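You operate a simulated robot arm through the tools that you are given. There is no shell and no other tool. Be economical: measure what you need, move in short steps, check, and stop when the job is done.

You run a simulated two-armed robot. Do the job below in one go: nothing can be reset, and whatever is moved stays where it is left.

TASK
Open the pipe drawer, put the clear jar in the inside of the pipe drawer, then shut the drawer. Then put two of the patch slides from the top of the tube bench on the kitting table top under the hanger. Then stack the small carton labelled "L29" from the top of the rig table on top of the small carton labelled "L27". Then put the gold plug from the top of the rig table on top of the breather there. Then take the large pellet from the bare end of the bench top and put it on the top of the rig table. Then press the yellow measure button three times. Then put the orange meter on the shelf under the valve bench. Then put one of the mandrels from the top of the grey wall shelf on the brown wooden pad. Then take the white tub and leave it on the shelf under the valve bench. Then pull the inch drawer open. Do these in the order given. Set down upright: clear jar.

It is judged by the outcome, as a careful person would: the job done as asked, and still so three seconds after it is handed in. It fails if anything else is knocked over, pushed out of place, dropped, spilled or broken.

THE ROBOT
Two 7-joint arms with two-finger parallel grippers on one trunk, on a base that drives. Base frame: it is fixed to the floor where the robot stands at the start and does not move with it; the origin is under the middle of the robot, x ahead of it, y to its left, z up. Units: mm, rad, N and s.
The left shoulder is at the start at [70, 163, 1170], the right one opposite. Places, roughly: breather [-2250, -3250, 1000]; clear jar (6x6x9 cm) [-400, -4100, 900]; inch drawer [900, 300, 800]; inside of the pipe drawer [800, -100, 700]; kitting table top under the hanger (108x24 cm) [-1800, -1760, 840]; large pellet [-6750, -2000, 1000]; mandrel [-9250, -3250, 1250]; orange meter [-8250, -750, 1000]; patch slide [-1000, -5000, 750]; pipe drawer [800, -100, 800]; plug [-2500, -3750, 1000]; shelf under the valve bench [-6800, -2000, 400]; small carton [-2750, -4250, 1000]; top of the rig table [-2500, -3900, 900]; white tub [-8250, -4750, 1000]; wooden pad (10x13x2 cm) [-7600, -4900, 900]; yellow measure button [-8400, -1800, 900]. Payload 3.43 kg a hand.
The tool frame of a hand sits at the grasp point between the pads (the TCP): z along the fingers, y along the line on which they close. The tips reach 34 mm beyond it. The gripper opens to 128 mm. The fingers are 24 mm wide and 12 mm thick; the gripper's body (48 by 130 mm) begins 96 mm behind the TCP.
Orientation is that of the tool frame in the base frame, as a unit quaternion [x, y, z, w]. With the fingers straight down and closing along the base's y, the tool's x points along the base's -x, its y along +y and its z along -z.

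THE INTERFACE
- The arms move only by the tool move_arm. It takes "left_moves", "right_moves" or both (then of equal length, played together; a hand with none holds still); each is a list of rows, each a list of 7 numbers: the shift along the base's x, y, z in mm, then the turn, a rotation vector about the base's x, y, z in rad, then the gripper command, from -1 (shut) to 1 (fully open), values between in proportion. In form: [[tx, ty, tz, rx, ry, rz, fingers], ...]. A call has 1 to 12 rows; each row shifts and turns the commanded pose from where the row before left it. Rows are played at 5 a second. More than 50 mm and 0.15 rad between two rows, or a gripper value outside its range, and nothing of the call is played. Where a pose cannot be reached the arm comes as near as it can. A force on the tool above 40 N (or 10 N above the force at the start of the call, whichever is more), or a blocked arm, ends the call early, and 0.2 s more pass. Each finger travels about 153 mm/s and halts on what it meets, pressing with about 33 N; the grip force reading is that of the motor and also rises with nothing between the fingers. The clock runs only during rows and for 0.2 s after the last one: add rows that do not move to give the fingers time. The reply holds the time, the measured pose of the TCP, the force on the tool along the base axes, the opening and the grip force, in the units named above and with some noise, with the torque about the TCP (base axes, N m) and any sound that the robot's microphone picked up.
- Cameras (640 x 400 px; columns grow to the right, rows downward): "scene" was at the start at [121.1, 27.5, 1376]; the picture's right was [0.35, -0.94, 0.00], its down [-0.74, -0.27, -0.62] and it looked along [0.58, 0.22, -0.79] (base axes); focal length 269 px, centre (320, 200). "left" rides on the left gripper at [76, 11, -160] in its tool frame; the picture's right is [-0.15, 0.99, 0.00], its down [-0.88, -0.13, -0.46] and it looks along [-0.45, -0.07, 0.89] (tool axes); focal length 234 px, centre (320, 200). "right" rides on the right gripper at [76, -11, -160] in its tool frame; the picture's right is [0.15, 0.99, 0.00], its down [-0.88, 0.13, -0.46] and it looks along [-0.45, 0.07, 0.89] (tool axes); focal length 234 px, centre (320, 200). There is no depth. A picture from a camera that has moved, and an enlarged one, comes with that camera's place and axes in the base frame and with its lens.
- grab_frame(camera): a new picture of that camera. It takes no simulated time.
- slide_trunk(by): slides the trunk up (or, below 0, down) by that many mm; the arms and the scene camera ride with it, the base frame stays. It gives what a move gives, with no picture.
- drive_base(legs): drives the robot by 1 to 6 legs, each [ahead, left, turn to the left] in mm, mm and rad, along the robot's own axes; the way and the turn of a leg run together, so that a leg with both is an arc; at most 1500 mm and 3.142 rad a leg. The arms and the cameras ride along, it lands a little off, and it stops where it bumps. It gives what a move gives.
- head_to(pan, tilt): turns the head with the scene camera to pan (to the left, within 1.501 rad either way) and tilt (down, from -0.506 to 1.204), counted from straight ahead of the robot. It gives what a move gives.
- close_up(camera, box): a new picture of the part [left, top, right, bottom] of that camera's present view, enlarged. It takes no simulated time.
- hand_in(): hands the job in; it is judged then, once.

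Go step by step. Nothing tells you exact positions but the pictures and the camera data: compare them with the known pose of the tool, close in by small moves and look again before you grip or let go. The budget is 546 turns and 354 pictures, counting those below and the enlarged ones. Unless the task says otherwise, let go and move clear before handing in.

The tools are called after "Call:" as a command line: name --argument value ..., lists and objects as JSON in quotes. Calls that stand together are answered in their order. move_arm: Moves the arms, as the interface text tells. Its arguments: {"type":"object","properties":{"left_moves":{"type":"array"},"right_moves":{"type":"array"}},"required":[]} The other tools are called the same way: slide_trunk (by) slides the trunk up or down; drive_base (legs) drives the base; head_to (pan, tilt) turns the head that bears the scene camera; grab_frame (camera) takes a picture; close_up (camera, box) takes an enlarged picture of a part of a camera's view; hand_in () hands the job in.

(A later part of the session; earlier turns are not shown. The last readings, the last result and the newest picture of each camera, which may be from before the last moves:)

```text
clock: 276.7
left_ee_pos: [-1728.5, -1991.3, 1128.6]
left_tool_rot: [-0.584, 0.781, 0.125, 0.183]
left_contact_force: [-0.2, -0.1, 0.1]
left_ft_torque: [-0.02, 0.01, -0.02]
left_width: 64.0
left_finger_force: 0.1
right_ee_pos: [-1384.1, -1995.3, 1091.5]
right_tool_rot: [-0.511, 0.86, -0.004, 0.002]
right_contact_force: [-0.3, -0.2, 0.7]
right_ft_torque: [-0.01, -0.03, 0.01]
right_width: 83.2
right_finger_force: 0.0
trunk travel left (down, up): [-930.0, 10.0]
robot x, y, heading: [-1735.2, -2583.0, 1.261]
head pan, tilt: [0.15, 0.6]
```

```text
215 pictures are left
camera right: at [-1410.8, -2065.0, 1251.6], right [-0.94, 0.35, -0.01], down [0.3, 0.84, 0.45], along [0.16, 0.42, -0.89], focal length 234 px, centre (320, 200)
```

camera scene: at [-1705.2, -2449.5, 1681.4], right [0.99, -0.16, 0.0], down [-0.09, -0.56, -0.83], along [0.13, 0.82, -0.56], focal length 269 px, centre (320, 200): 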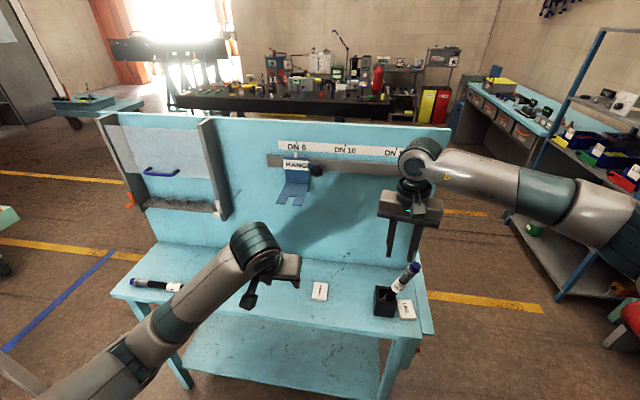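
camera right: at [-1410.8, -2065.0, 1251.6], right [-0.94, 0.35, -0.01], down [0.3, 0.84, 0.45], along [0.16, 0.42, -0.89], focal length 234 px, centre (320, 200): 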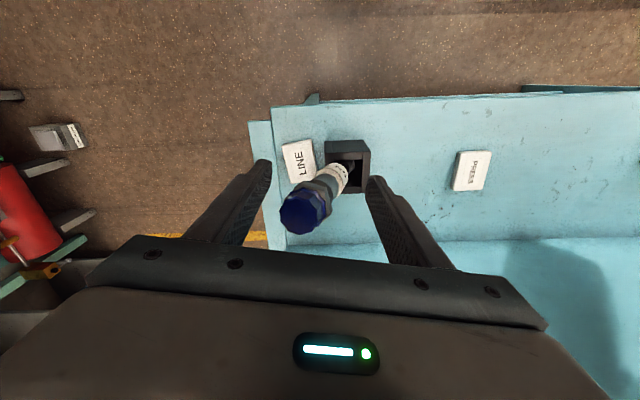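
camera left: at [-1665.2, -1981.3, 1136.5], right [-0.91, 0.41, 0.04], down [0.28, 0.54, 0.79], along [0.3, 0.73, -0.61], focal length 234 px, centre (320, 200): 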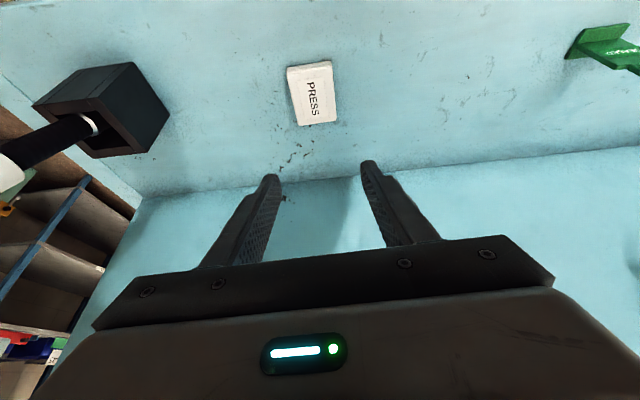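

The head is between the fingers. Close slowly around it.

Call:
move_arm --right_moves '[[0, 0, 0, 0, 0, 0, 0.0], [0, 0, 0, 0, 0, 0, -0.25], [0, 0, 0, 0, 0, 0, -0.5], [0, 0, 0, 0, 0, 0, -0.7]]'

Call:
grab_frame --camera "right"

Call:
close_up --camera "scene" --box '[340, 160, 480, 340]'

```text
clock: 277.7
left_ee_pos: [-1733.0, -1991.9, 1128.5]
left_tool_rot: [-0.585, 0.781, 0.124, 0.183]
left_contact_force: [-0.5, -0.2, -0.8]
left_ft_torque: [-0.01, 0.01, -0.03]
left_width: 63.9
left_finger_force: 0.0
right_ee_pos: [-1388.3, -1992.7, 1094.7]
right_tool_rot: [-0.512, 0.859, -0.001, 0.002]
right_contact_force: [-13.2, 5.6, 5.5]
right_ft_torque: [1.33, 2.29, 0.63]
right_width: 40.0
right_finger_force: 33.3
trunk travel left (down, up): [-930.0, 10.0]
robot x, y, heading: [-1731.5, -2585.8, 1.261]
head pan, tilt: [0.15, 0.6]
```

```text
214 pictures are left
camera right: at [-1414.7, -2064.2, 1253.4], right [-0.94, 0.34, -0.01], down [0.3, 0.84, 0.46], along [0.16, 0.43, -0.89], focal length 234 px, centre (320, 200)
```

right: 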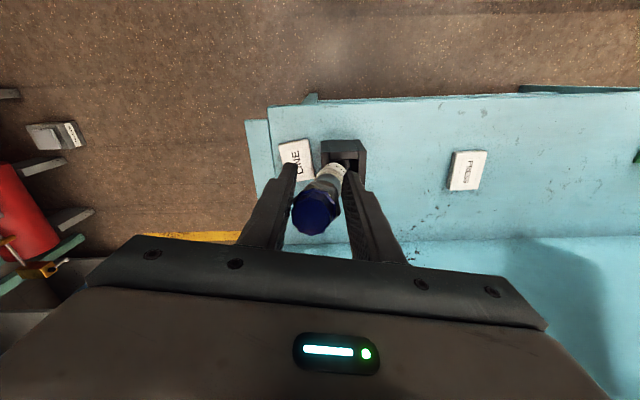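

```text
2.22 times, centred on (410, 250) of scene
camera zoom: at [-1707.5, -2446.8, 1681.2], right [0.99, -0.16, 0.0], down [-0.09, -0.56, -0.83], along [0.13, 0.81, -0.56], focal length 599 px, centre (120, 89)
```

zoom: 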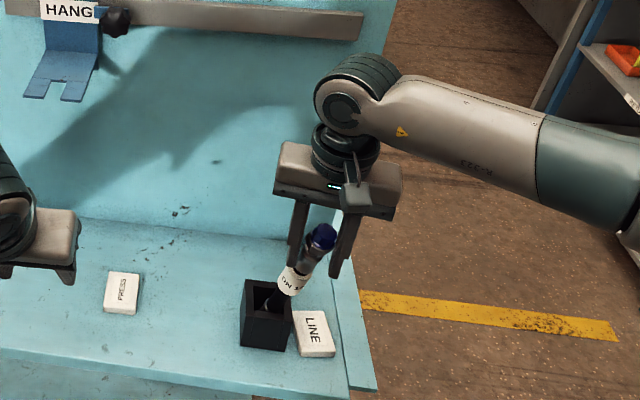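

Gripped. Gently swing the top toward the vertical above the block.

Call:
move_arm --right_moves '[[-2, 9, 0, 0, 0, 0, -0.7], [-3, 10, 0, 0, 0, 0, -0.7], [-3, 10, 1, 0, 0, 0, -0.7]]'

Call:
close_up --camera "scene" --box '[340, 160, 480, 340]'

```text
clock: 278.5
left_ee_pos: [-1731.9, -1993.0, 1128.6]
left_tool_rot: [-0.583, 0.781, 0.125, 0.184]
left_contact_force: [-0.6, 0.3, -0.5]
left_ft_torque: [0.0, 0.03, -0.02]
left_width: 64.2
left_finger_force: 0.1
right_ee_pos: [-1391.2, -1966.3, 1096.2]
right_tool_rot: [-0.51, 0.86, -0.002, 0.004]
right_contact_force: [-7.6, -0.2, 15.9]
right_ft_torque: [0.35, 1.95, 0.27]
right_width: 34.7
right_finger_force: 32.9
trunk travel left (down, up): [-930.0, 10.0]
robot x, y, heading: [-1734.3, -2583.9, 1.259]
head pan, tilt: [0.15, 0.6]
```

```text
2.22 times, centred on (410, 250) of scene
camera zoom: at [-1707.1, -2449.0, 1681.4], right [0.99, -0.16, 0.0], down [-0.09, -0.56, -0.83], along [0.13, 0.82, -0.56], focal length 599 px, centre (120, 89)
```

zoom: 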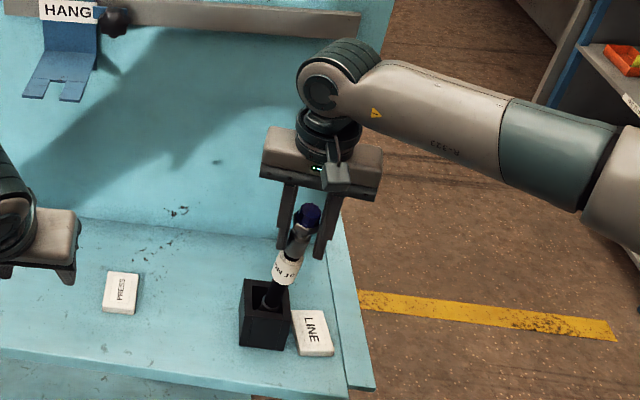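

Nearly upright; a bit further left and forward.

Call:
move_arm --right_moves '[[-6, 8, 1, 0, 0, 0, -0.7], [-6, 8, 0, 0, 0, 0, -0.7]]'

Call:
close_up --camera "scene" --box '[340, 160, 480, 340]'

Call:
grab_frame --camera "right"

```text
clock: 279.1
left_ee_pos: [-1730.5, -1990.9, 1127.9]
left_tool_rot: [-0.585, 0.78, 0.124, 0.183]
left_contact_force: [0.2, 0.2, 0.4]
left_ft_torque: [-0.01, 0.02, -0.04]
left_width: 64.1
left_finger_force: 0.0
right_ee_pos: [-1401.2, -1949.2, 1095.0]
right_tool_rot: [-0.509, 0.861, -0.004, 0.004]
right_contact_force: [-1.9, 1.3, 6.2]
right_ft_torque: [0.25, 0.35, 0.1]
right_width: 29.8
right_finger_force: 33.2
trunk travel left (down, up): [-930.0, 10.0]
robot x, y, heading: [-1732.0, -2584.8, 1.257]
head pan, tilt: [0.15, 0.6]
```

```text
2.22 times, centred on (410, 250) of scene
camera zoom: at [-1705.7, -2446.8, 1681.0], right [0.99, -0.16, 0.0], down [-0.09, -0.56, -0.82], along [0.13, 0.81, -0.57], focal length 599 px, centre (120, 89)
```

zoom: 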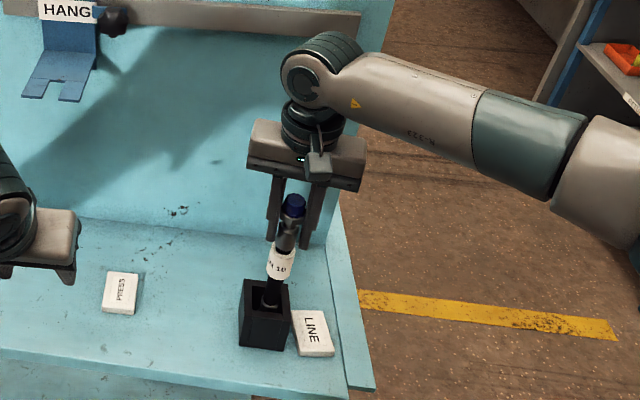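

```text
210 pictures are left
camera right: at [-1429.4, -2018.4, 1254.2], right [-0.94, 0.35, -0.01], down [0.3, 0.84, 0.46], along [0.17, 0.42, -0.89], focal length 234 px, centre (320, 200)
```

right: 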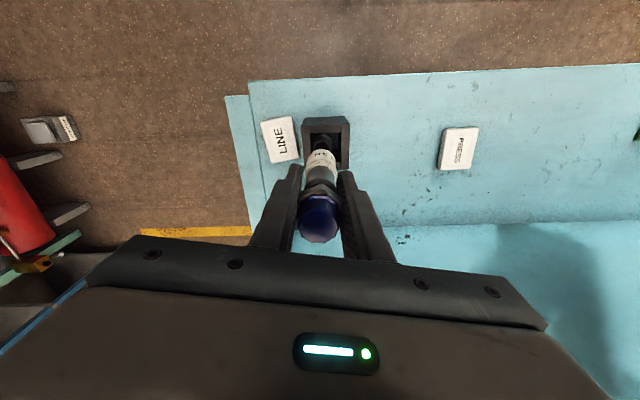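

Forces dropped and it is upright now. Release and rise.

Call:
move_arm --right_moves '[[0, 0, 0, 0, 0, 0, -0.4], [0, 0, 0, 0, 0, 0, 0], [0, 0, 0, 0, 0, 0, 0.2], [0, 0, 35, 0, 0, 0, 0.2], [0, 0, 40, 0, 0, 0, 0.2], [0, 0, 40, 0, 0, 0, 0.2]]'

Call:
close_up --camera "scene" --box '[340, 160, 480, 340]'

Call:
grab_frame --camera "right"

```text
clock: 280.5
left_ee_pos: [-1730.4, -1991.9, 1129.4]
left_tool_rot: [-0.584, 0.781, 0.126, 0.182]
left_contact_force: [-0.5, 0.2, 0.4]
left_ft_torque: [0.03, -0.04, -0.03]
left_width: 63.9
left_finger_force: 0.1
right_ee_pos: [-1401.1, -1950.5, 1210.2]
right_tool_rot: [-0.511, 0.86, -0.004, 0.003]
right_contact_force: [0.0, -1.2, 0.8]
right_ft_torque: [0.03, 0.0, 0.03]
right_width: 77.0
right_finger_force: 0.0
trunk travel left (down, up): [-930.0, 10.0]
robot x, y, heading: [-1736.4, -2582.6, 1.262]
head pan, tilt: [0.15, 0.6]
```

```text
2.22 times, centred on (410, 250) of scene
camera zoom: at [-1705.1, -2447.5, 1681.1], right [0.99, -0.16, 0.0], down [-0.09, -0.56, -0.83], along [0.13, 0.81, -0.56], focal length 599 px, centre (120, 89)
```

zoom: 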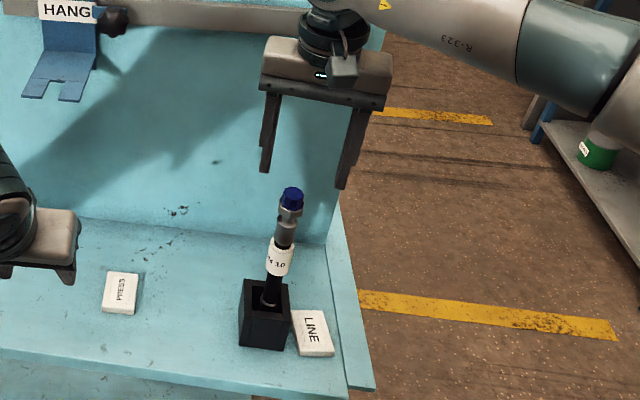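

```text
208 pictures are left
camera right: at [-1429.4, -2019.1, 1369.9], right [-0.94, 0.35, -0.01], down [0.3, 0.84, 0.45], along [0.17, 0.42, -0.89], focal length 234 px, centre (320, 200)
```

right: 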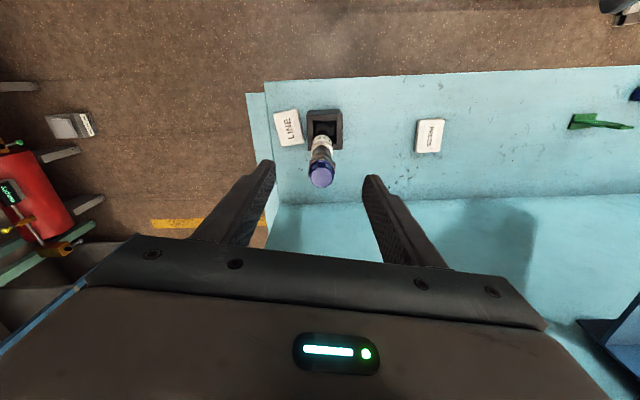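

The assembly stands upright again, and LINE lies fully on the top (~20 mm inside the edge). I'll leave it and go on: back away, then level the left hand.

Call:
drive_base --legs '[[-400, 0, 0]]'

Call:
move_arm --left_moves '[[0, 0, 0, -0.1427, 0.0463, 0, 0.3], [0, 0, 0, -0.1427, 0.0463, 0, 0.3], [0, 0, 0, -0.1427, 0.0463, 0, 0.3]]' --right_moves '[[0, 0, -20, 0, 0, 0.09, 0.3], [0, 0, -20, 0, 0, 0.09, 0.3], [0, 0, -20, 0, 0, 0, 0.3]]'

Call:
drive_base --legs '[[0, -700, 0]]'

Call:
head_to --pan 1.2 --tilt 0.4

Call:
grab_frame --camera "scene"

```text
clock: 283.0
left_ee_pos: [-1849.3, -2367.9, 1128.4]
left_tool_rot: [-0.583, 0.782, 0.125, 0.182]
left_contact_force: [-0.9, 0.2, 0.0]
left_ft_torque: [-0.01, 0.0, 0.03]
left_width: 64.1
left_finger_force: 0.1
right_ee_pos: [-1520.9, -2326.4, 1208.9]
right_tool_rot: [-0.509, 0.861, -0.004, 0.002]
right_contact_force: [-0.3, -0.4, 0.7]
right_ft_torque: [0.01, 0.02, 0.0]
right_width: 76.9
right_finger_force: 0.1
trunk travel left (down, up): [-930.0, 10.0]
robot x, y, heading: [-1855.5, -2963.6, 1.262]
head pan, tilt: [0.15, 0.6]
```

```text
clock: 283.8
left_ee_pos: [-1849.2, -2369.5, 1129.7]
left_tool_rot: [-0.599, 0.801, -0.005, 0.0]
left_contact_force: [-0.9, -0.4, 0.1]
left_ft_torque: [0.02, -0.03, -0.01]
left_width: 83.2
left_finger_force: 0.0
right_ee_pos: [-1520.5, -2326.7, 1150.3]
right_tool_rot: [-0.584, 0.812, -0.003, 0.003]
right_contact_force: [0.0, 0.3, 0.4]
right_ft_torque: [-0.02, 0.01, 0.0]
right_width: 83.3
right_finger_force: 0.0
trunk travel left (down, up): [-930.0, 10.0]
robot x, y, heading: [-1854.5, -2958.8, 1.258]
head pan, tilt: [0.15, 0.6]
```

```text
clock: 287.7
left_ee_pos: [-1174.7, -2585.9, 1128.1]
left_tool_rot: [-0.601, 0.799, -0.004, 0.0]
left_contact_force: [1.0, 0.3, 0.5]
left_ft_torque: [-0.04, -0.02, 0.02]
left_width: 83.0
left_finger_force: 0.2
right_ee_pos: [-846.7, -2543.4, 1150.1]
right_tool_rot: [-0.586, 0.811, -0.004, 0.003]
right_contact_force: [0.0, -0.8, 0.2]
right_ft_torque: [-0.02, -0.02, 0.01]
right_width: 83.2
right_finger_force: 0.0
trunk travel left (down, up): [-930.0, 10.0]
robot x, y, heading: [-1177.7, -3179.2, 1.262]
head pan, tilt: [0.15, 0.6]
```

```text
clock: 289.0
left_ee_pos: [-1174.9, -2587.2, 1128.5]
left_tool_rot: [-0.6, 0.8, -0.004, 0.0]
left_contact_force: [0.3, 0.4, 0.0]
left_ft_torque: [-0.01, 0.03, 0.01]
left_width: 83.1
left_finger_force: 0.0
right_ee_pos: [-847.3, -2543.9, 1150.7]
right_tool_rot: [-0.586, 0.811, -0.004, 0.002]
right_contact_force: [0.0, 0.5, 0.6]
right_ft_torque: [-0.02, -0.01, -0.01]
right_width: 83.1
right_finger_force: 0.1
trunk travel left (down, up): [-930.0, 10.0]
robot x, y, heading: [-1178.4, -3180.6, 1.255]
head pan, tilt: [1.201, 0.4]
```

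```text
207 pictures are left
camera scene: at [-1235.5, -3071.5, 1699.3], right [0.63, 0.78, 0.0], down [0.3, -0.25, -0.92], along [-0.72, 0.58, -0.39], focal length 269 px, centre (320, 200)
```

scene: 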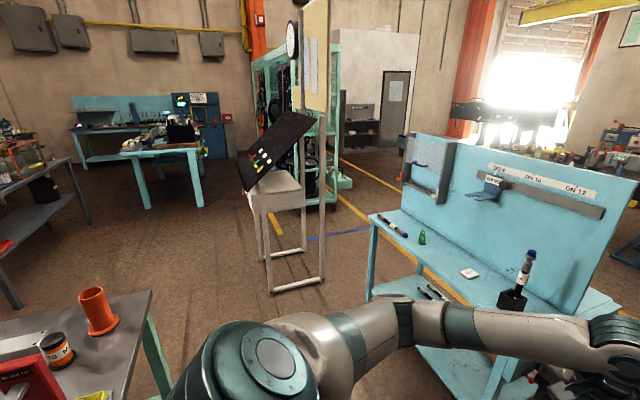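

Rig table's near end is at bottom left. Back down the aisle alongside it, then turn to face it.

Call:
drive_base --legs '[[-1000, 0, 0]]'

Call:
drive_base --legs '[[0, 0, 1.57]]'

Call:
head_to --pan 0.0 --tilt 0.45

Call:
grab_frame --camera "scene"

```text
clock: 294.2
left_ee_pos: [-1482.3, -3542.7, 1128.4]
left_tool_rot: [-0.603, 0.797, -0.004, 0.0]
left_contact_force: [0.1, -0.2, 0.0]
left_ft_torque: [-0.02, 0.0, 0.01]
left_width: 83.2
left_finger_force: 0.2
right_ee_pos: [-1153.9, -3498.0, 1149.8]
right_tool_rot: [-0.588, 0.809, -0.003, 0.003]
right_contact_force: [-0.6, -0.4, -0.1]
right_ft_torque: [-0.01, 0.03, 0.01]
right_width: 83.3
right_finger_force: 0.0
trunk travel left (down, up): [-930.0, 10.0]
robot x, y, heading: [-1481.9, -4133.1, 1.265]
head pan, tilt: [1.201, 0.4]
```

```text
clock: 298.5
left_ee_pos: [-2075.8, -4150.4, 1128.7]
left_tool_rot: [0.992, -0.125, 0.003, -0.003]
left_contact_force: [-0.2, 0.3, 0.2]
left_ft_torque: [0.0, 0.0, 0.0]
left_width: 83.3
left_finger_force: 0.1
right_ee_pos: [-2128.2, -3823.4, 1149.2]
right_tool_rot: [0.99, -0.142, 0.0, -0.005]
right_contact_force: [-0.4, -0.2, 0.9]
right_ft_torque: [0.01, -0.01, -0.02]
right_width: 83.1
right_finger_force: 0.0
trunk travel left (down, up): [-930.0, 10.0]
robot x, y, heading: [-1483.8, -4136.7, 2.866]
head pan, tilt: [1.201, 0.4]
```

```text
clock: 299.9
left_ee_pos: [-2075.4, -4151.0, 1128.8]
left_tool_rot: [0.992, -0.125, 0.003, -0.003]
left_contact_force: [0.5, 0.9, 0.0]
left_ft_torque: [-0.02, -0.01, -0.04]
left_width: 83.3
left_finger_force: 0.1
right_ee_pos: [-2129.5, -3824.9, 1149.3]
right_tool_rot: [0.99, -0.142, 0.0, -0.004]
right_contact_force: [-0.6, 0.3, -0.2]
right_ft_torque: [0.02, 0.0, -0.01]
right_width: 83.3
right_finger_force: 0.2
trunk travel left (down, up): [-930.0, 10.0]
robot x, y, heading: [-1482.0, -4131.0, 2.865]
head pan, tilt: [0.0, 0.45]
```

```text
206 pictures are left
camera scene: at [-1619.7, -4096.3, 1694.7], right [0.27, 0.96, 0.0], down [0.42, -0.12, -0.9], along [-0.87, 0.25, -0.44], focal length 269 px, centre (320, 200)
```

scene: 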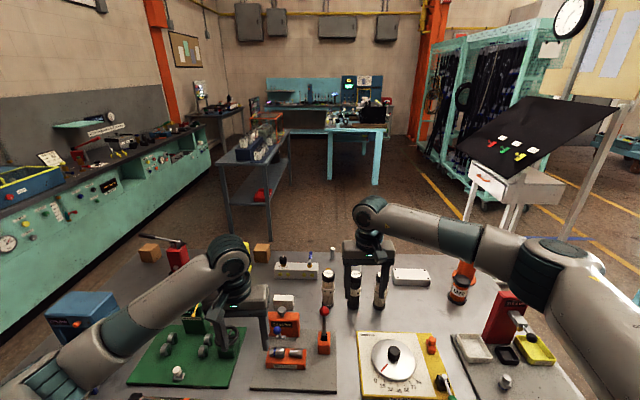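

The rig table has many items. Tilt down and zoom to find cartons L29/L27, the gold plug and the breather.

Call:
head_to --pan 0.0 --tilt 0.75

Call:
grab_frame --camera "scene"

Call:
close_up --camera "scene" --box '[0, 120, 320, 400]'

Call:
close_up --camera "scene" --box '[300, 120, 640, 400]'

```text
clock: 300.7
left_ee_pos: [-2074.9, -4150.3, 1129.6]
left_tool_rot: [0.992, -0.124, 0.003, -0.004]
left_contact_force: [0.8, -0.4, -0.3]
left_ft_torque: [0.04, 0.0, -0.01]
left_width: 83.1
left_finger_force: 0.1
right_ee_pos: [-2128.7, -3824.3, 1150.2]
right_tool_rot: [0.99, -0.143, 0.0, -0.004]
right_contact_force: [1.0, -0.1, -0.9]
right_ft_torque: [0.02, 0.02, 0.0]
right_width: 83.2
right_finger_force: 0.0
trunk travel left (down, up): [-930.0, 10.0]
robot x, y, heading: [-1484.6, -4138.1, 2.86]
head pan, tilt: [0.0, 0.75]
```

```text
205 pictures are left
camera scene: at [-1611.0, -4098.6, 1668.3], right [0.27, 0.96, 0.0], down [0.66, -0.19, -0.73], along [-0.7, 0.2, -0.68], focal length 269 px, centre (320, 200)
```

scene: 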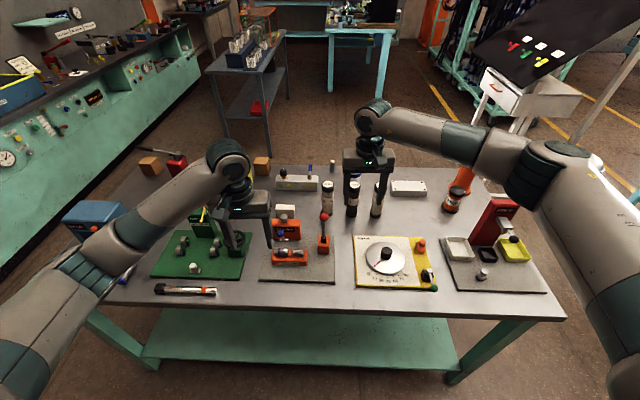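

```text
1.43 times, centred on (160, 260) of scene
camera zoom: at [-1611.0, -4098.6, 1668.3], right [0.27, 0.96, 0.0], down [0.66, -0.19, -0.73], along [-0.7, 0.2, -0.68], focal length 385 px, centre (549, 114)
```

zoom: 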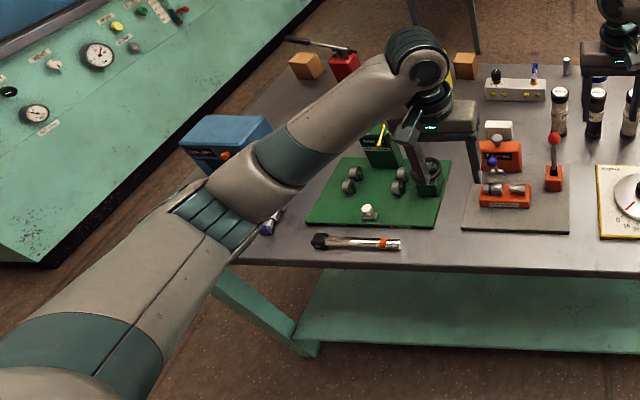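

```text
1.43 times, centred on (470, 260) of scene
camera zoom: at [-1611.0, -4098.6, 1668.3], right [0.27, 0.96, 0.0], down [0.66, -0.19, -0.73], along [-0.7, 0.2, -0.68], focal length 385 px, centre (106, 114)
```

zoom: 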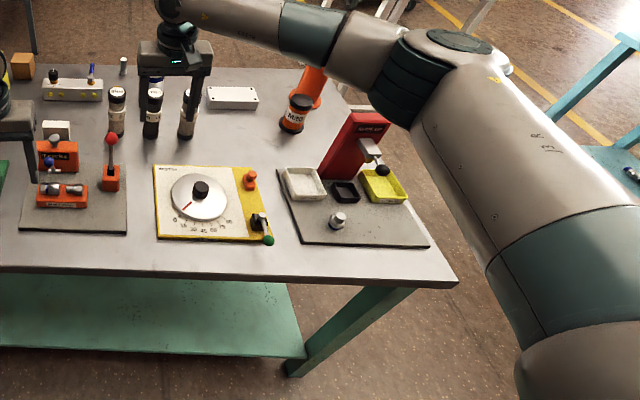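

Two brown boxes at the far edge may be the cartons. Zoom in, and also on the middle items.

Call:
close_up --camera "scene" --box '[120, 140, 280, 230]'

Call:
close_up --camera "scene" --box '[240, 150, 400, 280]'

Call:
close_up --camera "scene" --box '[380, 150, 560, 300]'

```text
4.00 times, centred on (200, 185) of scene
camera zoom: at [-1611.0, -4098.6, 1668.3], right [0.27, 0.96, 0.0], down [0.66, -0.19, -0.73], along [-0.7, 0.2, -0.68], focal length 1078 px, centre (800, 260)
```

zoom: 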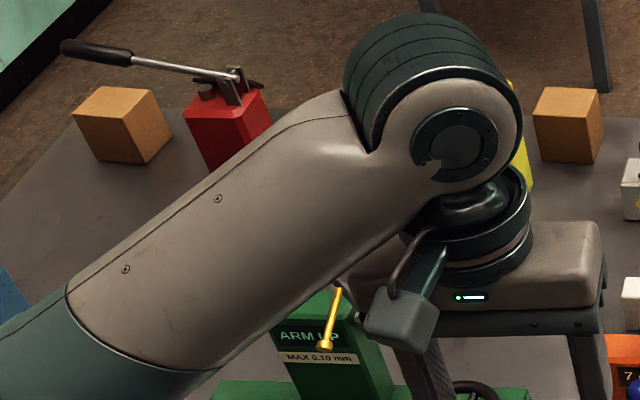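

```text
3.08 times, centred on (320, 215) of scene
camera zoom: at [-1611.0, -4098.6, 1668.3], right [0.27, 0.96, 0.0], down [0.66, -0.19, -0.73], along [-0.7, 0.2, -0.68], focal length 829 px, centre (320, 154)
```

zoom: 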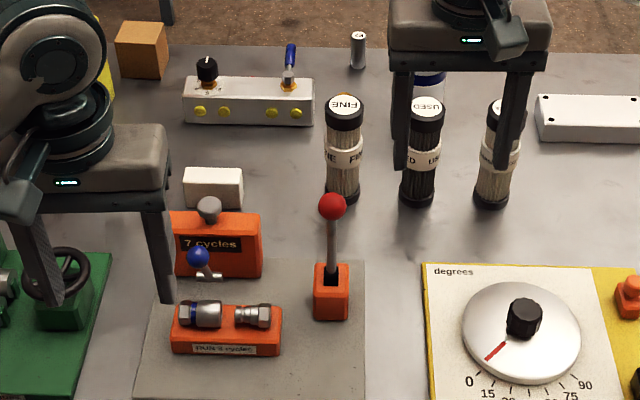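

```text
2.67 times, centred on (470, 225) of scene
camera zoom: at [-1611.0, -4098.6, 1668.3], right [0.27, 0.96, 0.0], down [0.66, -0.19, -0.73], along [-0.7, 0.2, -0.68], focal length 718 px, centre (-80, 133)
```

zoom: 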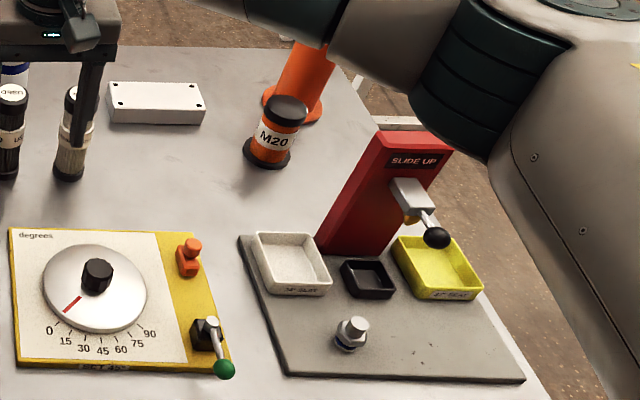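

The hand cameras are right above the table; use them.

Call:
grab_frame --camera "right"

Call:
grab_frame --camera "left"

```text
199 pictures are left
camera right: at [-2053.6, -3835.2, 1309.4], right [-0.14, -0.99, -0.01], down [-0.88, 0.12, 0.45], along [-0.45, 0.07, -0.89], focal length 234 px, centre (320, 200)
```

right: 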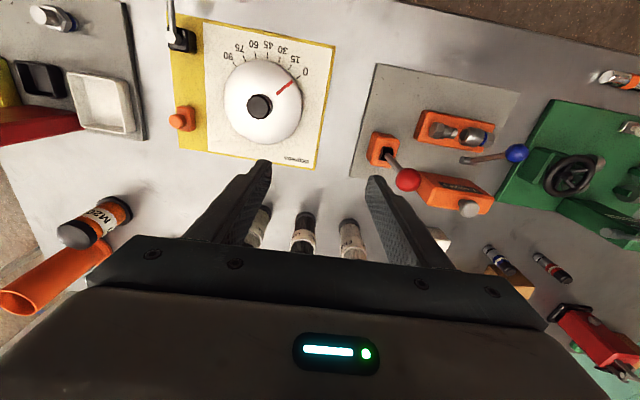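

```text
198 pictures are left
camera left: at [-2005.9, -4181.3, 1290.5], right [-0.39, -0.92, -0.01], down [-0.82, 0.34, 0.45], along [-0.41, 0.18, -0.89], focal length 234 px, centre (320, 200)
```

left: 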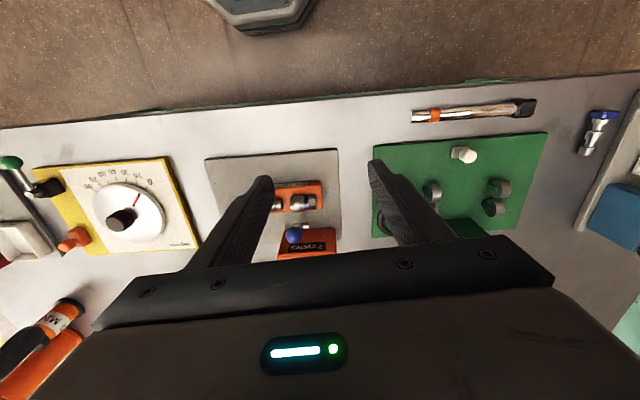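

The carton labels must face the other side. I'll go around the north end to the west side, facing east all the way. First raise the hands, then turn around in the aisle.

Call:
move_arm --left_moves '[[0, 0, 40, 0, 0, 0, 0.3], [0, 0, 40, 0, 0, 0, 0.3]]' --right_moves '[[0, 0, 40, 0, 0, 0, 0.3], [0, 0, 40, 0, 0, 0, 0.3]]'

Call:
drive_base --legs '[[0, 0, 3.13]]'

Call:
drive_base --legs '[[0, 1340, 0]]'

```text
clock: 301.3
left_ee_pos: [-2071.7, -4151.9, 1211.7]
left_tool_rot: [0.992, -0.124, 0.003, -0.003]
left_contact_force: [-0.5, -0.5, 0.5]
left_ft_torque: [0.02, 0.03, -0.02]
left_width: 83.0
left_finger_force: 0.1
right_ee_pos: [-2126.9, -3823.0, 1230.7]
right_tool_rot: [0.99, -0.143, 0.0, -0.004]
right_contact_force: [0.9, 1.0, 0.0]
right_ft_torque: [0.03, 0.02, 0.0]
right_width: 83.2
right_finger_force: 0.0
trunk travel left (down, up): [-930.0, 10.0]
robot x, y, heading: [-1486.5, -4138.9, 2.864]
head pan, tilt: [0.0, 0.75]
```

```text
clock: 308.9
left_ee_pos: [-892.5, -4150.6, 1211.7]
left_tool_rot: [0.149, 0.989, -0.004, -0.002]
left_contact_force: [-1.4, 0.2, -0.1]
left_ft_torque: [0.01, 0.03, -0.02]
left_width: 83.3
left_finger_force: 0.1
right_ee_pos: [-853.6, -4479.8, 1230.5]
right_tool_rot: [0.167, 0.986, -0.004, -0.001]
right_contact_force: [-0.7, -0.6, 0.0]
right_ft_torque: [0.03, -0.01, -0.01]
right_width: 83.1
right_finger_force: 0.2
trunk travel left (down, up): [-930.0, 10.0]
robot x, y, heading: [-1484.1, -4136.3, -0.326]
head pan, tilt: [0.0, 0.75]
```

```text
clock: 315.7
left_ee_pos: [-438.0, -2886.2, 1210.8]
left_tool_rot: [0.165, 0.986, -0.003, -0.003]
left_contact_force: [0.0, 0.2, 0.1]
left_ft_torque: [0.0, 0.02, 0.02]
left_width: 83.4
left_finger_force: 0.1
right_ee_pos: [-408.4, -3218.3, 1230.3]
right_tool_rot: [0.183, 0.983, -0.004, 0.0]
right_contact_force: [0.3, -1.3, -0.6]
right_ft_torque: [0.06, -0.02, 0.03]
right_width: 83.5
right_finger_force: 0.2
trunk travel left (down, up): [-930.0, 10.0]
robot x, y, heading: [-1027.0, -2855.3, -0.358]
head pan, tilt: [0.0, 0.75]
```

Now correct heading and reverse west between the kitting and rig tables.

Call:
drive_base --legs '[[0, 0, 0.047]]'

Call:
drive_base --legs '[[-1400, 0, 0]]'

Call:
head_to --pan -1.3 --tilt 0.45

Call:
grab_frame --camera "scene"

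```text
clock: 316.5
left_ee_pos: [-438.7, -2859.1, 1211.6]
left_tool_rot: [0.142, 0.99, -0.002, -0.003]
left_contact_force: [-0.5, -0.1, 0.0]
left_ft_torque: [0.04, 0.02, -0.04]
left_width: 83.1
left_finger_force: 0.0
right_ee_pos: [-391.3, -3191.6, 1230.6]
right_tool_rot: [0.16, 0.987, -0.004, 0.0]
right_contact_force: [-0.3, 0.0, 0.1]
right_ft_torque: [0.03, -0.02, 0.02]
right_width: 82.9
right_finger_force: 0.1
trunk travel left (down, up): [-930.0, 10.0]
robot x, y, heading: [-1027.4, -2854.1, -0.312]
head pan, tilt: [0.0, 0.75]
```

```text
clock: 323.4
left_ee_pos: [-1749.4, -2439.1, 1210.4]
left_tool_rot: [0.14, 0.99, -0.003, -0.003]
left_contact_force: [-0.1, 0.0, -0.1]
left_ft_torque: [-0.01, 0.03, 0.02]
left_width: 83.2
left_finger_force: 0.0
right_ee_pos: [-1703.4, -2767.7, 1229.0]
right_tool_rot: [0.158, 0.987, -0.004, -0.001]
right_contact_force: [-0.1, -0.4, -0.3]
right_ft_torque: [0.04, 0.06, -0.02]
right_width: 83.3
right_finger_force: 0.1
trunk travel left (down, up): [-930.0, 10.0]
robot x, y, heading: [-2340.5, -2435.5, -0.309]
head pan, tilt: [0.0, 0.75]
```

```text
clock: 324.9
left_ee_pos: [-1750.4, -2438.5, 1211.7]
left_tool_rot: [0.139, 0.99, -0.003, -0.003]
left_contact_force: [-0.1, -0.3, 0.7]
left_ft_torque: [-0.03, 0.0, -0.02]
left_width: 83.4
left_finger_force: 0.1
right_ee_pos: [-1705.0, -2768.2, 1230.7]
right_tool_rot: [0.158, 0.987, -0.004, -0.001]
right_contact_force: [-0.5, -0.4, -0.9]
right_ft_torque: [-0.02, -0.02, -0.01]
right_width: 83.4
right_finger_force: 0.1
trunk travel left (down, up): [-930.0, 10.0]
robot x, y, heading: [-2342.1, -2434.7, -0.31]
head pan, tilt: [-1.3, 0.45]
```

```text
197 pictures are left
camera scene: at [-2295.5, -2540.9, 1694.7], right [-1.0, 0.04, 0.0], down [0.02, 0.44, -0.9], along [-0.03, -0.9, -0.44], focal length 269 px, centre (320, 200)
```

scene: 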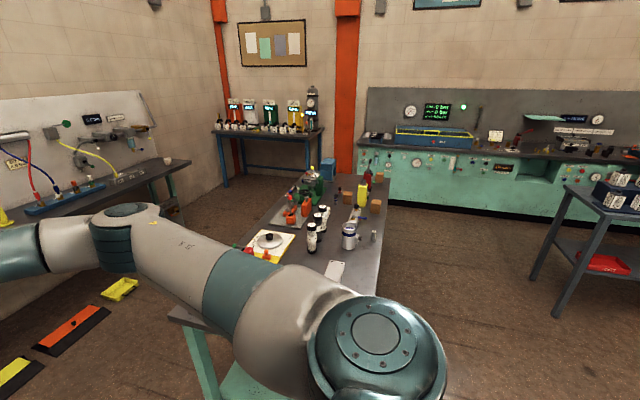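

Space west of the rig table is open. Diagonal move, then along its west side.

Call:
drive_base --legs '[[-330, -460, 0]]'

Call:
drive_base --legs '[[0, -900, 0]]'

Call:
head_to --pan -0.3 --tilt 0.7

Call:
grab_frame --camera "scene"

```text
clock: 328.1
left_ee_pos: [-2199.4, -2772.3, 1210.4]
left_tool_rot: [0.137, 0.991, -0.004, -0.003]
left_contact_force: [0.7, 0.3, -0.2]
left_ft_torque: [-0.03, 0.02, -0.01]
left_width: 83.2
left_finger_force: 0.1
right_ee_pos: [-2152.7, -3102.4, 1229.8]
right_tool_rot: [0.156, 0.988, -0.005, 0.0]
right_contact_force: [0.2, 0.2, 1.0]
right_ft_torque: [0.01, 0.01, 0.02]
right_width: 83.6
right_finger_force: 0.0
trunk travel left (down, up): [-930.0, 10.0]
robot x, y, heading: [-2791.4, -2774.4, -0.308]
head pan, tilt: [-1.3, 0.45]
```

```text
clock: 332.9
left_ee_pos: [-2472.8, -3642.2, 1211.9]
left_tool_rot: [0.141, 0.99, -0.002, -0.003]
left_contact_force: [0.1, -0.5, -0.2]
left_ft_torque: [-0.03, 0.0, 0.0]
left_width: 83.1
left_finger_force: 0.0
right_ee_pos: [-2427.4, -3972.6, 1230.6]
right_tool_rot: [0.158, 0.987, -0.006, -0.001]
right_contact_force: [-0.3, 0.2, 0.8]
right_ft_torque: [0.03, -0.05, -0.02]
right_width: 83.2
right_finger_force: 0.1
trunk travel left (down, up): [-930.0, 10.0]
robot x, y, heading: [-3062.3, -3639.2, -0.306]
head pan, tilt: [-1.3, 0.45]
```

```text
clock: 334.2
left_ee_pos: [-2474.0, -3641.9, 1210.4]
left_tool_rot: [0.14, 0.99, -0.003, -0.003]
left_contact_force: [0.3, -0.5, 0.4]
left_ft_torque: [0.0, 0.01, -0.01]
left_width: 83.3
left_finger_force: 0.1
right_ee_pos: [-2428.3, -3972.7, 1230.1]
right_tool_rot: [0.157, 0.988, -0.005, -0.001]
right_contact_force: [0.2, -0.7, -0.3]
right_ft_torque: [0.01, 0.02, 0.0]
right_width: 83.3
right_finger_force: 0.1
trunk travel left (down, up): [-930.0, 10.0]
robot x, y, heading: [-3065.7, -3641.8, -0.31]
head pan, tilt: [-0.3, 0.7]
```

```text
196 pictures are left
camera scene: at [-2946.3, -3701.9, 1672.5], right [-0.57, -0.82, 0.0], down [-0.53, 0.37, -0.76], along [0.63, -0.44, -0.64], focal length 269 px, centre (320, 200)
```

scene: 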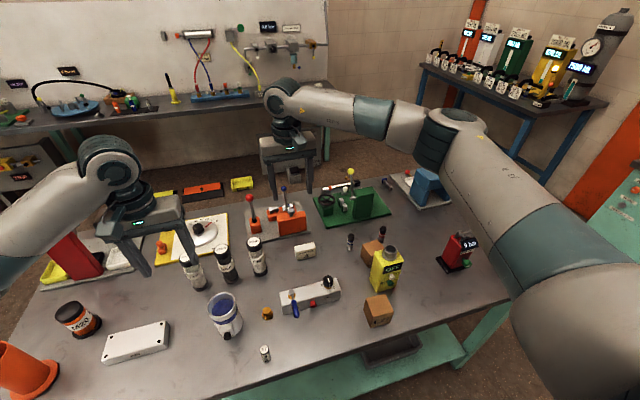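

The gold plug (268, 313), a silver one (265, 352) and two cartons are visible. Zoom.

Call:
close_up --camera "scene" --box '[330, 210, 490, 340]'

Call:
close_up --camera "scene" --box '[180, 230, 340, 370]'

Call:
close_up --camera "scene" --box '[0, 250, 200, 400]'

```text
3.08 times, centred on (410, 275) of scene
camera zoom: at [-2946.3, -3701.9, 1672.5], right [-0.57, -0.82, 0.0], down [-0.53, 0.37, -0.76], along [0.63, -0.44, -0.64], focal length 829 px, centre (43, -31)
```

zoom: 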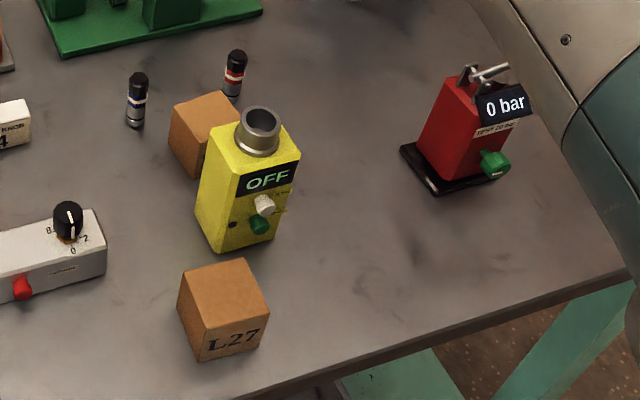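

```text
2.86 times, centred on (260, 300) of scene
camera zoom: at [-2946.3, -3701.9, 1672.5], right [-0.57, -0.82, 0.0], down [-0.53, 0.37, -0.76], along [0.63, -0.44, -0.64], focal length 770 px, centre (491, -86)
```

zoom: 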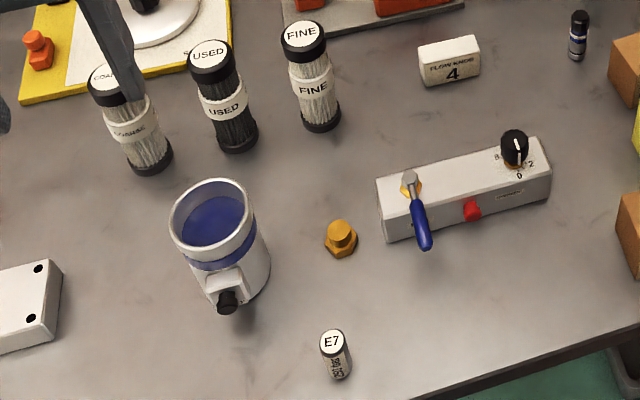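

```text
2.67 times, centred on (100, 325) of scene
camera zoom: at [-2946.3, -3701.9, 1672.5], right [-0.57, -0.82, 0.0], down [-0.53, 0.37, -0.76], along [0.63, -0.44, -0.64], focal length 718 px, centre (907, -133)
```

zoom: 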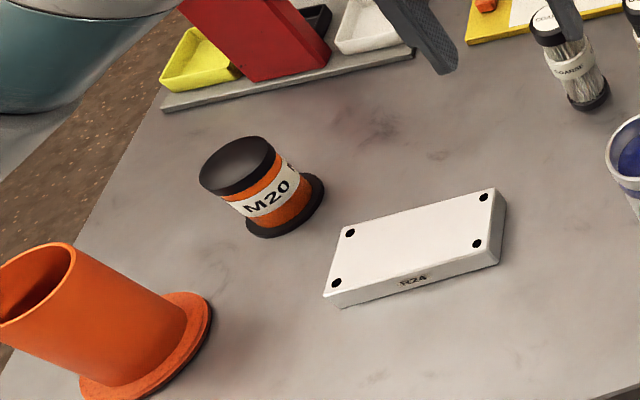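

L27 is the carton near the west edge. The other brown cartons must be read. Move along to see them.

Call:
drive_base --legs '[[0, -500, 0]]'

Call:
head_to --pan 0.0 --tilt 0.75

Call:
grab_frame --camera "scene"

```text
clock: 337.1
left_ee_pos: [-2619.1, -4101.4, 1210.8]
left_tool_rot: [0.136, 0.991, -0.003, -0.002]
left_contact_force: [-1.2, 0.1, -0.9]
left_ft_torque: [0.0, 0.0, 0.03]
left_width: 83.2
left_finger_force: 0.1
right_ee_pos: [-2571.8, -4430.9, 1229.1]
right_tool_rot: [0.154, 0.988, -0.006, -0.001]
right_contact_force: [-0.1, -0.5, 0.2]
right_ft_torque: [-0.05, 0.01, -0.02]
right_width: 83.2
right_finger_force: 0.0
trunk travel left (down, up): [-930.0, 10.0]
robot x, y, heading: [-3209.1, -4104.1, -0.301]
head pan, tilt: [-0.3, 0.7]
```

```text
clock: 337.9
left_ee_pos: [-2620.5, -4102.2, 1212.0]
left_tool_rot: [0.136, 0.991, -0.002, -0.002]
left_contact_force: [-0.7, -0.5, 0.2]
left_ft_torque: [0.03, 0.02, 0.02]
left_width: 83.1
left_finger_force: 0.1
right_ee_pos: [-2571.8, -4432.3, 1229.5]
right_tool_rot: [0.154, 0.988, -0.005, 0.0]
right_contact_force: [0.9, -0.6, 0.6]
right_ft_torque: [0.01, -0.02, 0.0]
right_width: 83.3
right_finger_force: 0.0
trunk travel left (down, up): [-930.0, 10.0]
robot x, y, heading: [-3211.5, -4106.7, -0.297]
head pan, tilt: [0.0, 0.75]
```

```text
192 pictures are left
camera scene: at [-3083.0, -4143.4, 1668.2], right [-0.3, -0.96, 0.0], down [-0.65, 0.2, -0.73], along [0.7, -0.22, -0.68], focal length 269 px, centre (320, 200)
```

scene: 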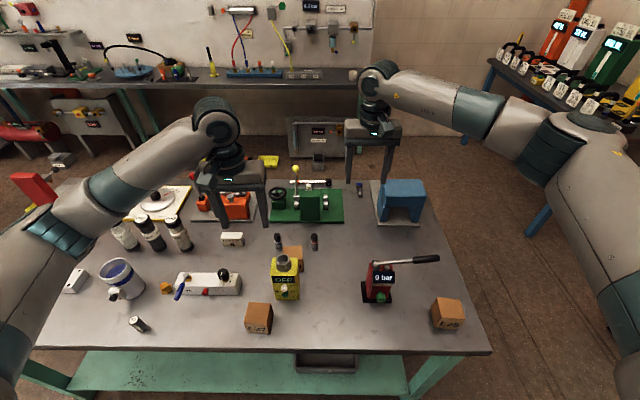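

Call:
close_up --camera "scene" --box '[230, 225, 330, 345]'

Call:
close_up --camera "scene" --box '[350, 240, 480, 345]'

```text
3.33 times, centred on (280, 285) of scene
camera zoom: at [-3083.0, -4143.4, 1668.2], right [-0.3, -0.96, 0.0], down [-0.65, 0.2, -0.73], along [0.7, -0.22, -0.68], focal length 898 px, centre (453, -83)
```

zoom: 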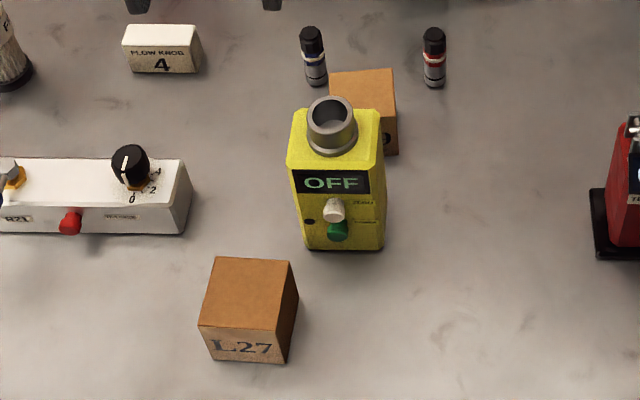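

```text
3.81 times, centred on (415, 292) of scene
camera zoom: at [-3083.0, -4143.4, 1668.2], right [-0.3, -0.96, 0.0], down [-0.65, 0.2, -0.73], along [0.7, -0.22, -0.68], focal length 1026 px, centre (-42, -152)
```

zoom: 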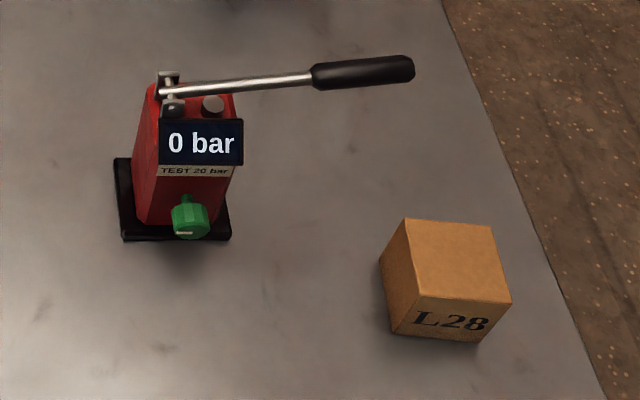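

L29 is the carton behind the yellow OFF box (at ~(-2536, -4223)); L27 is at ~(-2708, -4081). Left hand goes over L29.

Call:
move_arm --left_moves '[[28, -40, 0, 0, 0, 0, 0.5], [28, -40, 0, 0, 0, 0, 0.5], [28, -40, 0, 0, 0, 0, 0.5], [0, 0, -45, 0, 0, 0, 0.5], [0, 0, -45, 0, 0, 0, 0.5]]'

Call:
grab_frame --camera "left"

Call:
grab_frame --camera "scene"

```text
clock: 339.1
left_ee_pos: [-2534.7, -4221.5, 1120.2]
left_tool_rot: [0.136, 0.991, -0.003, -0.003]
left_contact_force: [-0.1, 0.7, 0.4]
left_ft_torque: [-0.02, 0.02, 0.0]
left_width: 96.0
left_finger_force: 0.0
right_ee_pos: [-2571.5, -4432.3, 1230.1]
right_tool_rot: [0.155, 0.988, -0.005, -0.001]
right_contact_force: [0.1, -0.5, 0.3]
right_ft_torque: [0.0, 0.01, 0.0]
right_width: 83.4
right_finger_force: 0.1
trunk travel left (down, up): [-930.0, 10.0]
robot x, y, heading: [-3211.2, -4101.5, -0.299]
head pan, tilt: [0.0, 0.75]
```

```text
189 pictures are left
camera left: at [-2604.6, -4189.5, 1281.5], right [0.41, 0.91, -0.01], down [0.82, -0.36, 0.45], along [0.41, -0.19, -0.89], focal length 234 px, centre (320, 200)
```

left: 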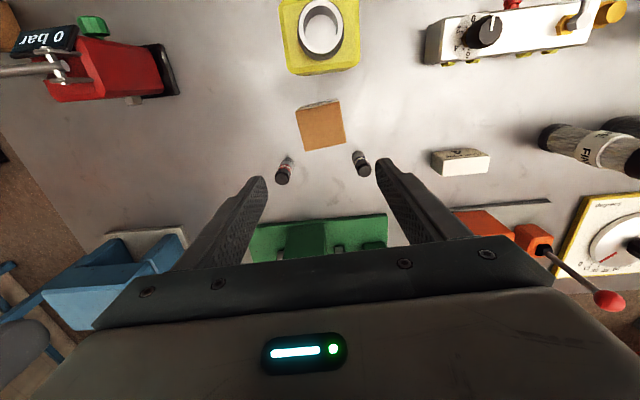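

```text
188 pictures are left
camera scene: at [-3081.8, -4142.1, 1668.3], right [-0.3, -0.96, 0.0], down [-0.65, 0.2, -0.73], along [0.7, -0.22, -0.68], focal length 269 px, centre (320, 200)
```

scene: 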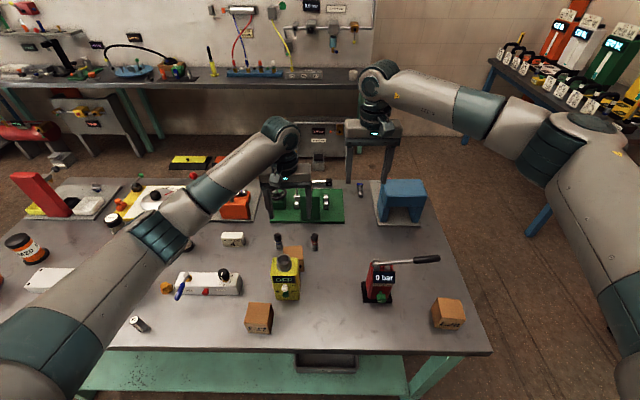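

Adjust toward the carton centre (-2551, -4214) and descend part way.

Call:
move_arm --left_moves '[[-16, 7, -30, 0, 0, 0.0, 0.5], [0, 0, -45, 0, 0, 0, 0.5], [0, 0, -45, 0, 0, 0, 0.5]]'

Call:
grab_frame --camera "left"

Call:
close_up --camera "scene" --box '[200, 100, 360, 330]'

```text
clock: 339.9
left_ee_pos: [-2550.2, -4218.3, 1001.3]
left_tool_rot: [0.138, 0.99, -0.003, -0.002]
left_contact_force: [0.4, -0.3, -0.2]
left_ft_torque: [-0.03, 0.03, -0.01]
left_width: 95.9
left_finger_force: 0.1
right_ee_pos: [-2570.8, -4433.4, 1229.8]
right_tool_rot: [0.154, 0.988, -0.004, -0.001]
right_contact_force: [0.2, -0.5, -0.2]
right_ft_torque: [0.02, -0.01, 0.01]
right_width: 83.4
right_finger_force: 0.1
trunk travel left (down, up): [-930.0, 10.0]
robot x, y, heading: [-3208.8, -4103.6, -0.299]
head pan, tilt: [0.0, 0.75]
```

```text
187 pictures are left
camera left: at [-2621.8, -4186.0, 1161.5], right [0.41, 0.91, -0.01], down [0.81, -0.36, 0.45], along [0.41, -0.19, -0.89], focal length 234 px, centre (320, 200)
```

left: 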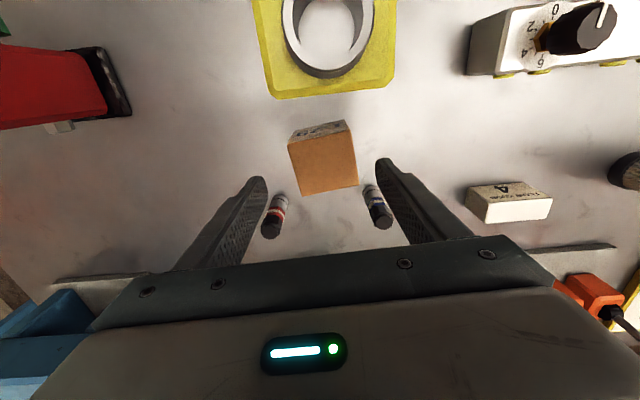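

```text
1.74 times, centred on (280, 215) of scene
camera zoom: at [-3082.4, -4143.8, 1668.2], right [-0.3, -0.96, 0.0], down [-0.65, 0.2, -0.73], along [0.7, -0.22, -0.68], focal length 468 px, centre (390, 174)
```

zoom: 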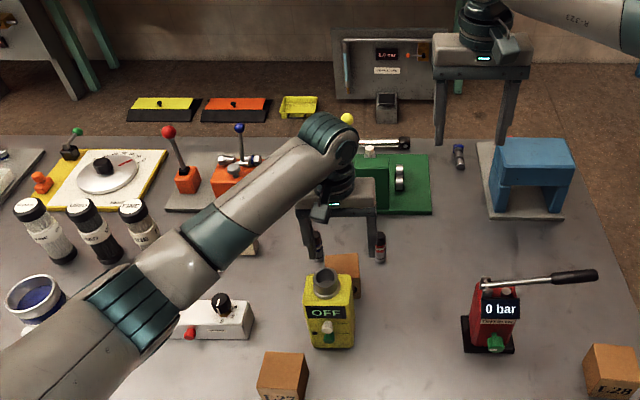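

Centred. Descend and grip L29.

Call:
move_arm --left_moves '[[0, 2, -45, 0, 0, -0.05, 0.45], [0, 0, -43, 0, 0, 0, 0.45]]'

Call:
grab_frame --camera "left"

```text
clock: 340.4
left_ee_pos: [-2553.5, -4214.4, 913.9]
left_tool_rot: [0.162, 0.987, -0.003, -0.003]
left_contact_force: [0.8, -0.5, -0.2]
left_ft_torque: [0.02, 0.0, 0.01]
left_width: 93.0
left_finger_force: 0.0
right_ee_pos: [-2571.3, -4433.0, 1228.7]
right_tool_rot: [0.154, 0.988, -0.004, 0.0]
right_contact_force: [0.9, -0.4, 0.5]
right_ft_torque: [0.05, 0.02, 0.0]
right_width: 83.3
right_finger_force: 0.0
trunk travel left (down, up): [-930.0, 10.0]
robot x, y, heading: [-3209.5, -4103.6, -0.299]
head pan, tilt: [0.0, 0.75]
```

```text
185 pictures are left
camera left: at [-2621.6, -4178.7, 1075.3], right [0.45, 0.89, -0.01], down [0.8, -0.4, 0.45], along [0.4, -0.21, -0.89], focal length 234 px, centre (320, 200)
```

left: 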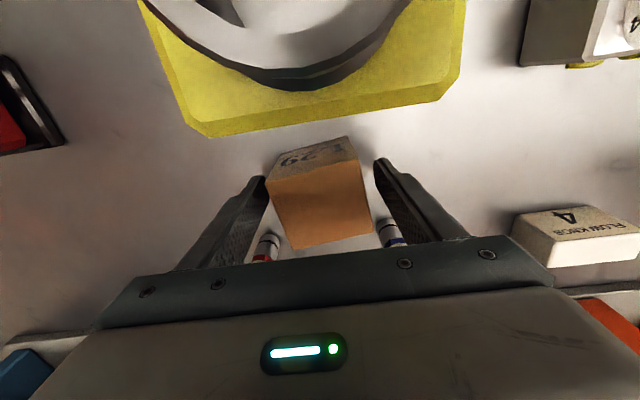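

L29 confirmed. Slightly realign and close.

Call:
move_arm --left_moves '[[0, 0, 0, 0, 0, 0.08, 0.45], [0, 0, -2, 0, 0, 0, 0.2], [0, 0, 0, 0, 0, 0, 0], [0, 0, 0, 0, 0, 0, -0.2], [0, 0, 0, 0, 0, 0, -0.3]]'

Call:
grab_frame --camera "left"

```text
clock: 341.6
left_ee_pos: [-2551.7, -4213.7, 911.1]
left_tool_rot: [0.12, 0.993, -0.003, -0.003]
left_contact_force: [1.1, 1.1, 1.1]
left_ft_torque: [0.08, -0.11, 0.0]
left_width: 65.6
left_finger_force: 32.8
right_ee_pos: [-2572.5, -4432.9, 1229.0]
right_tool_rot: [0.154, 0.988, -0.004, 0.0]
right_contact_force: [-0.1, -0.8, 0.1]
right_ft_torque: [0.01, -0.02, 0.02]
right_width: 83.3
right_finger_force: 0.1
trunk travel left (down, up): [-930.0, 10.0]
robot x, y, heading: [-3209.5, -4107.0, -0.294]
head pan, tilt: [0.0, 0.75]
```

```text
184 pictures are left
camera left: at [-2623.8, -4183.4, 1072.6], right [0.38, 0.93, -0.01], down [0.83, -0.34, 0.45], along [0.42, -0.18, -0.89], focal length 234 px, centre (320, 200)
```

left: 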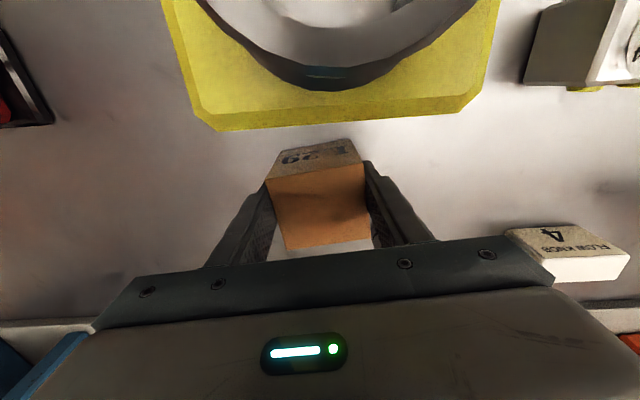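

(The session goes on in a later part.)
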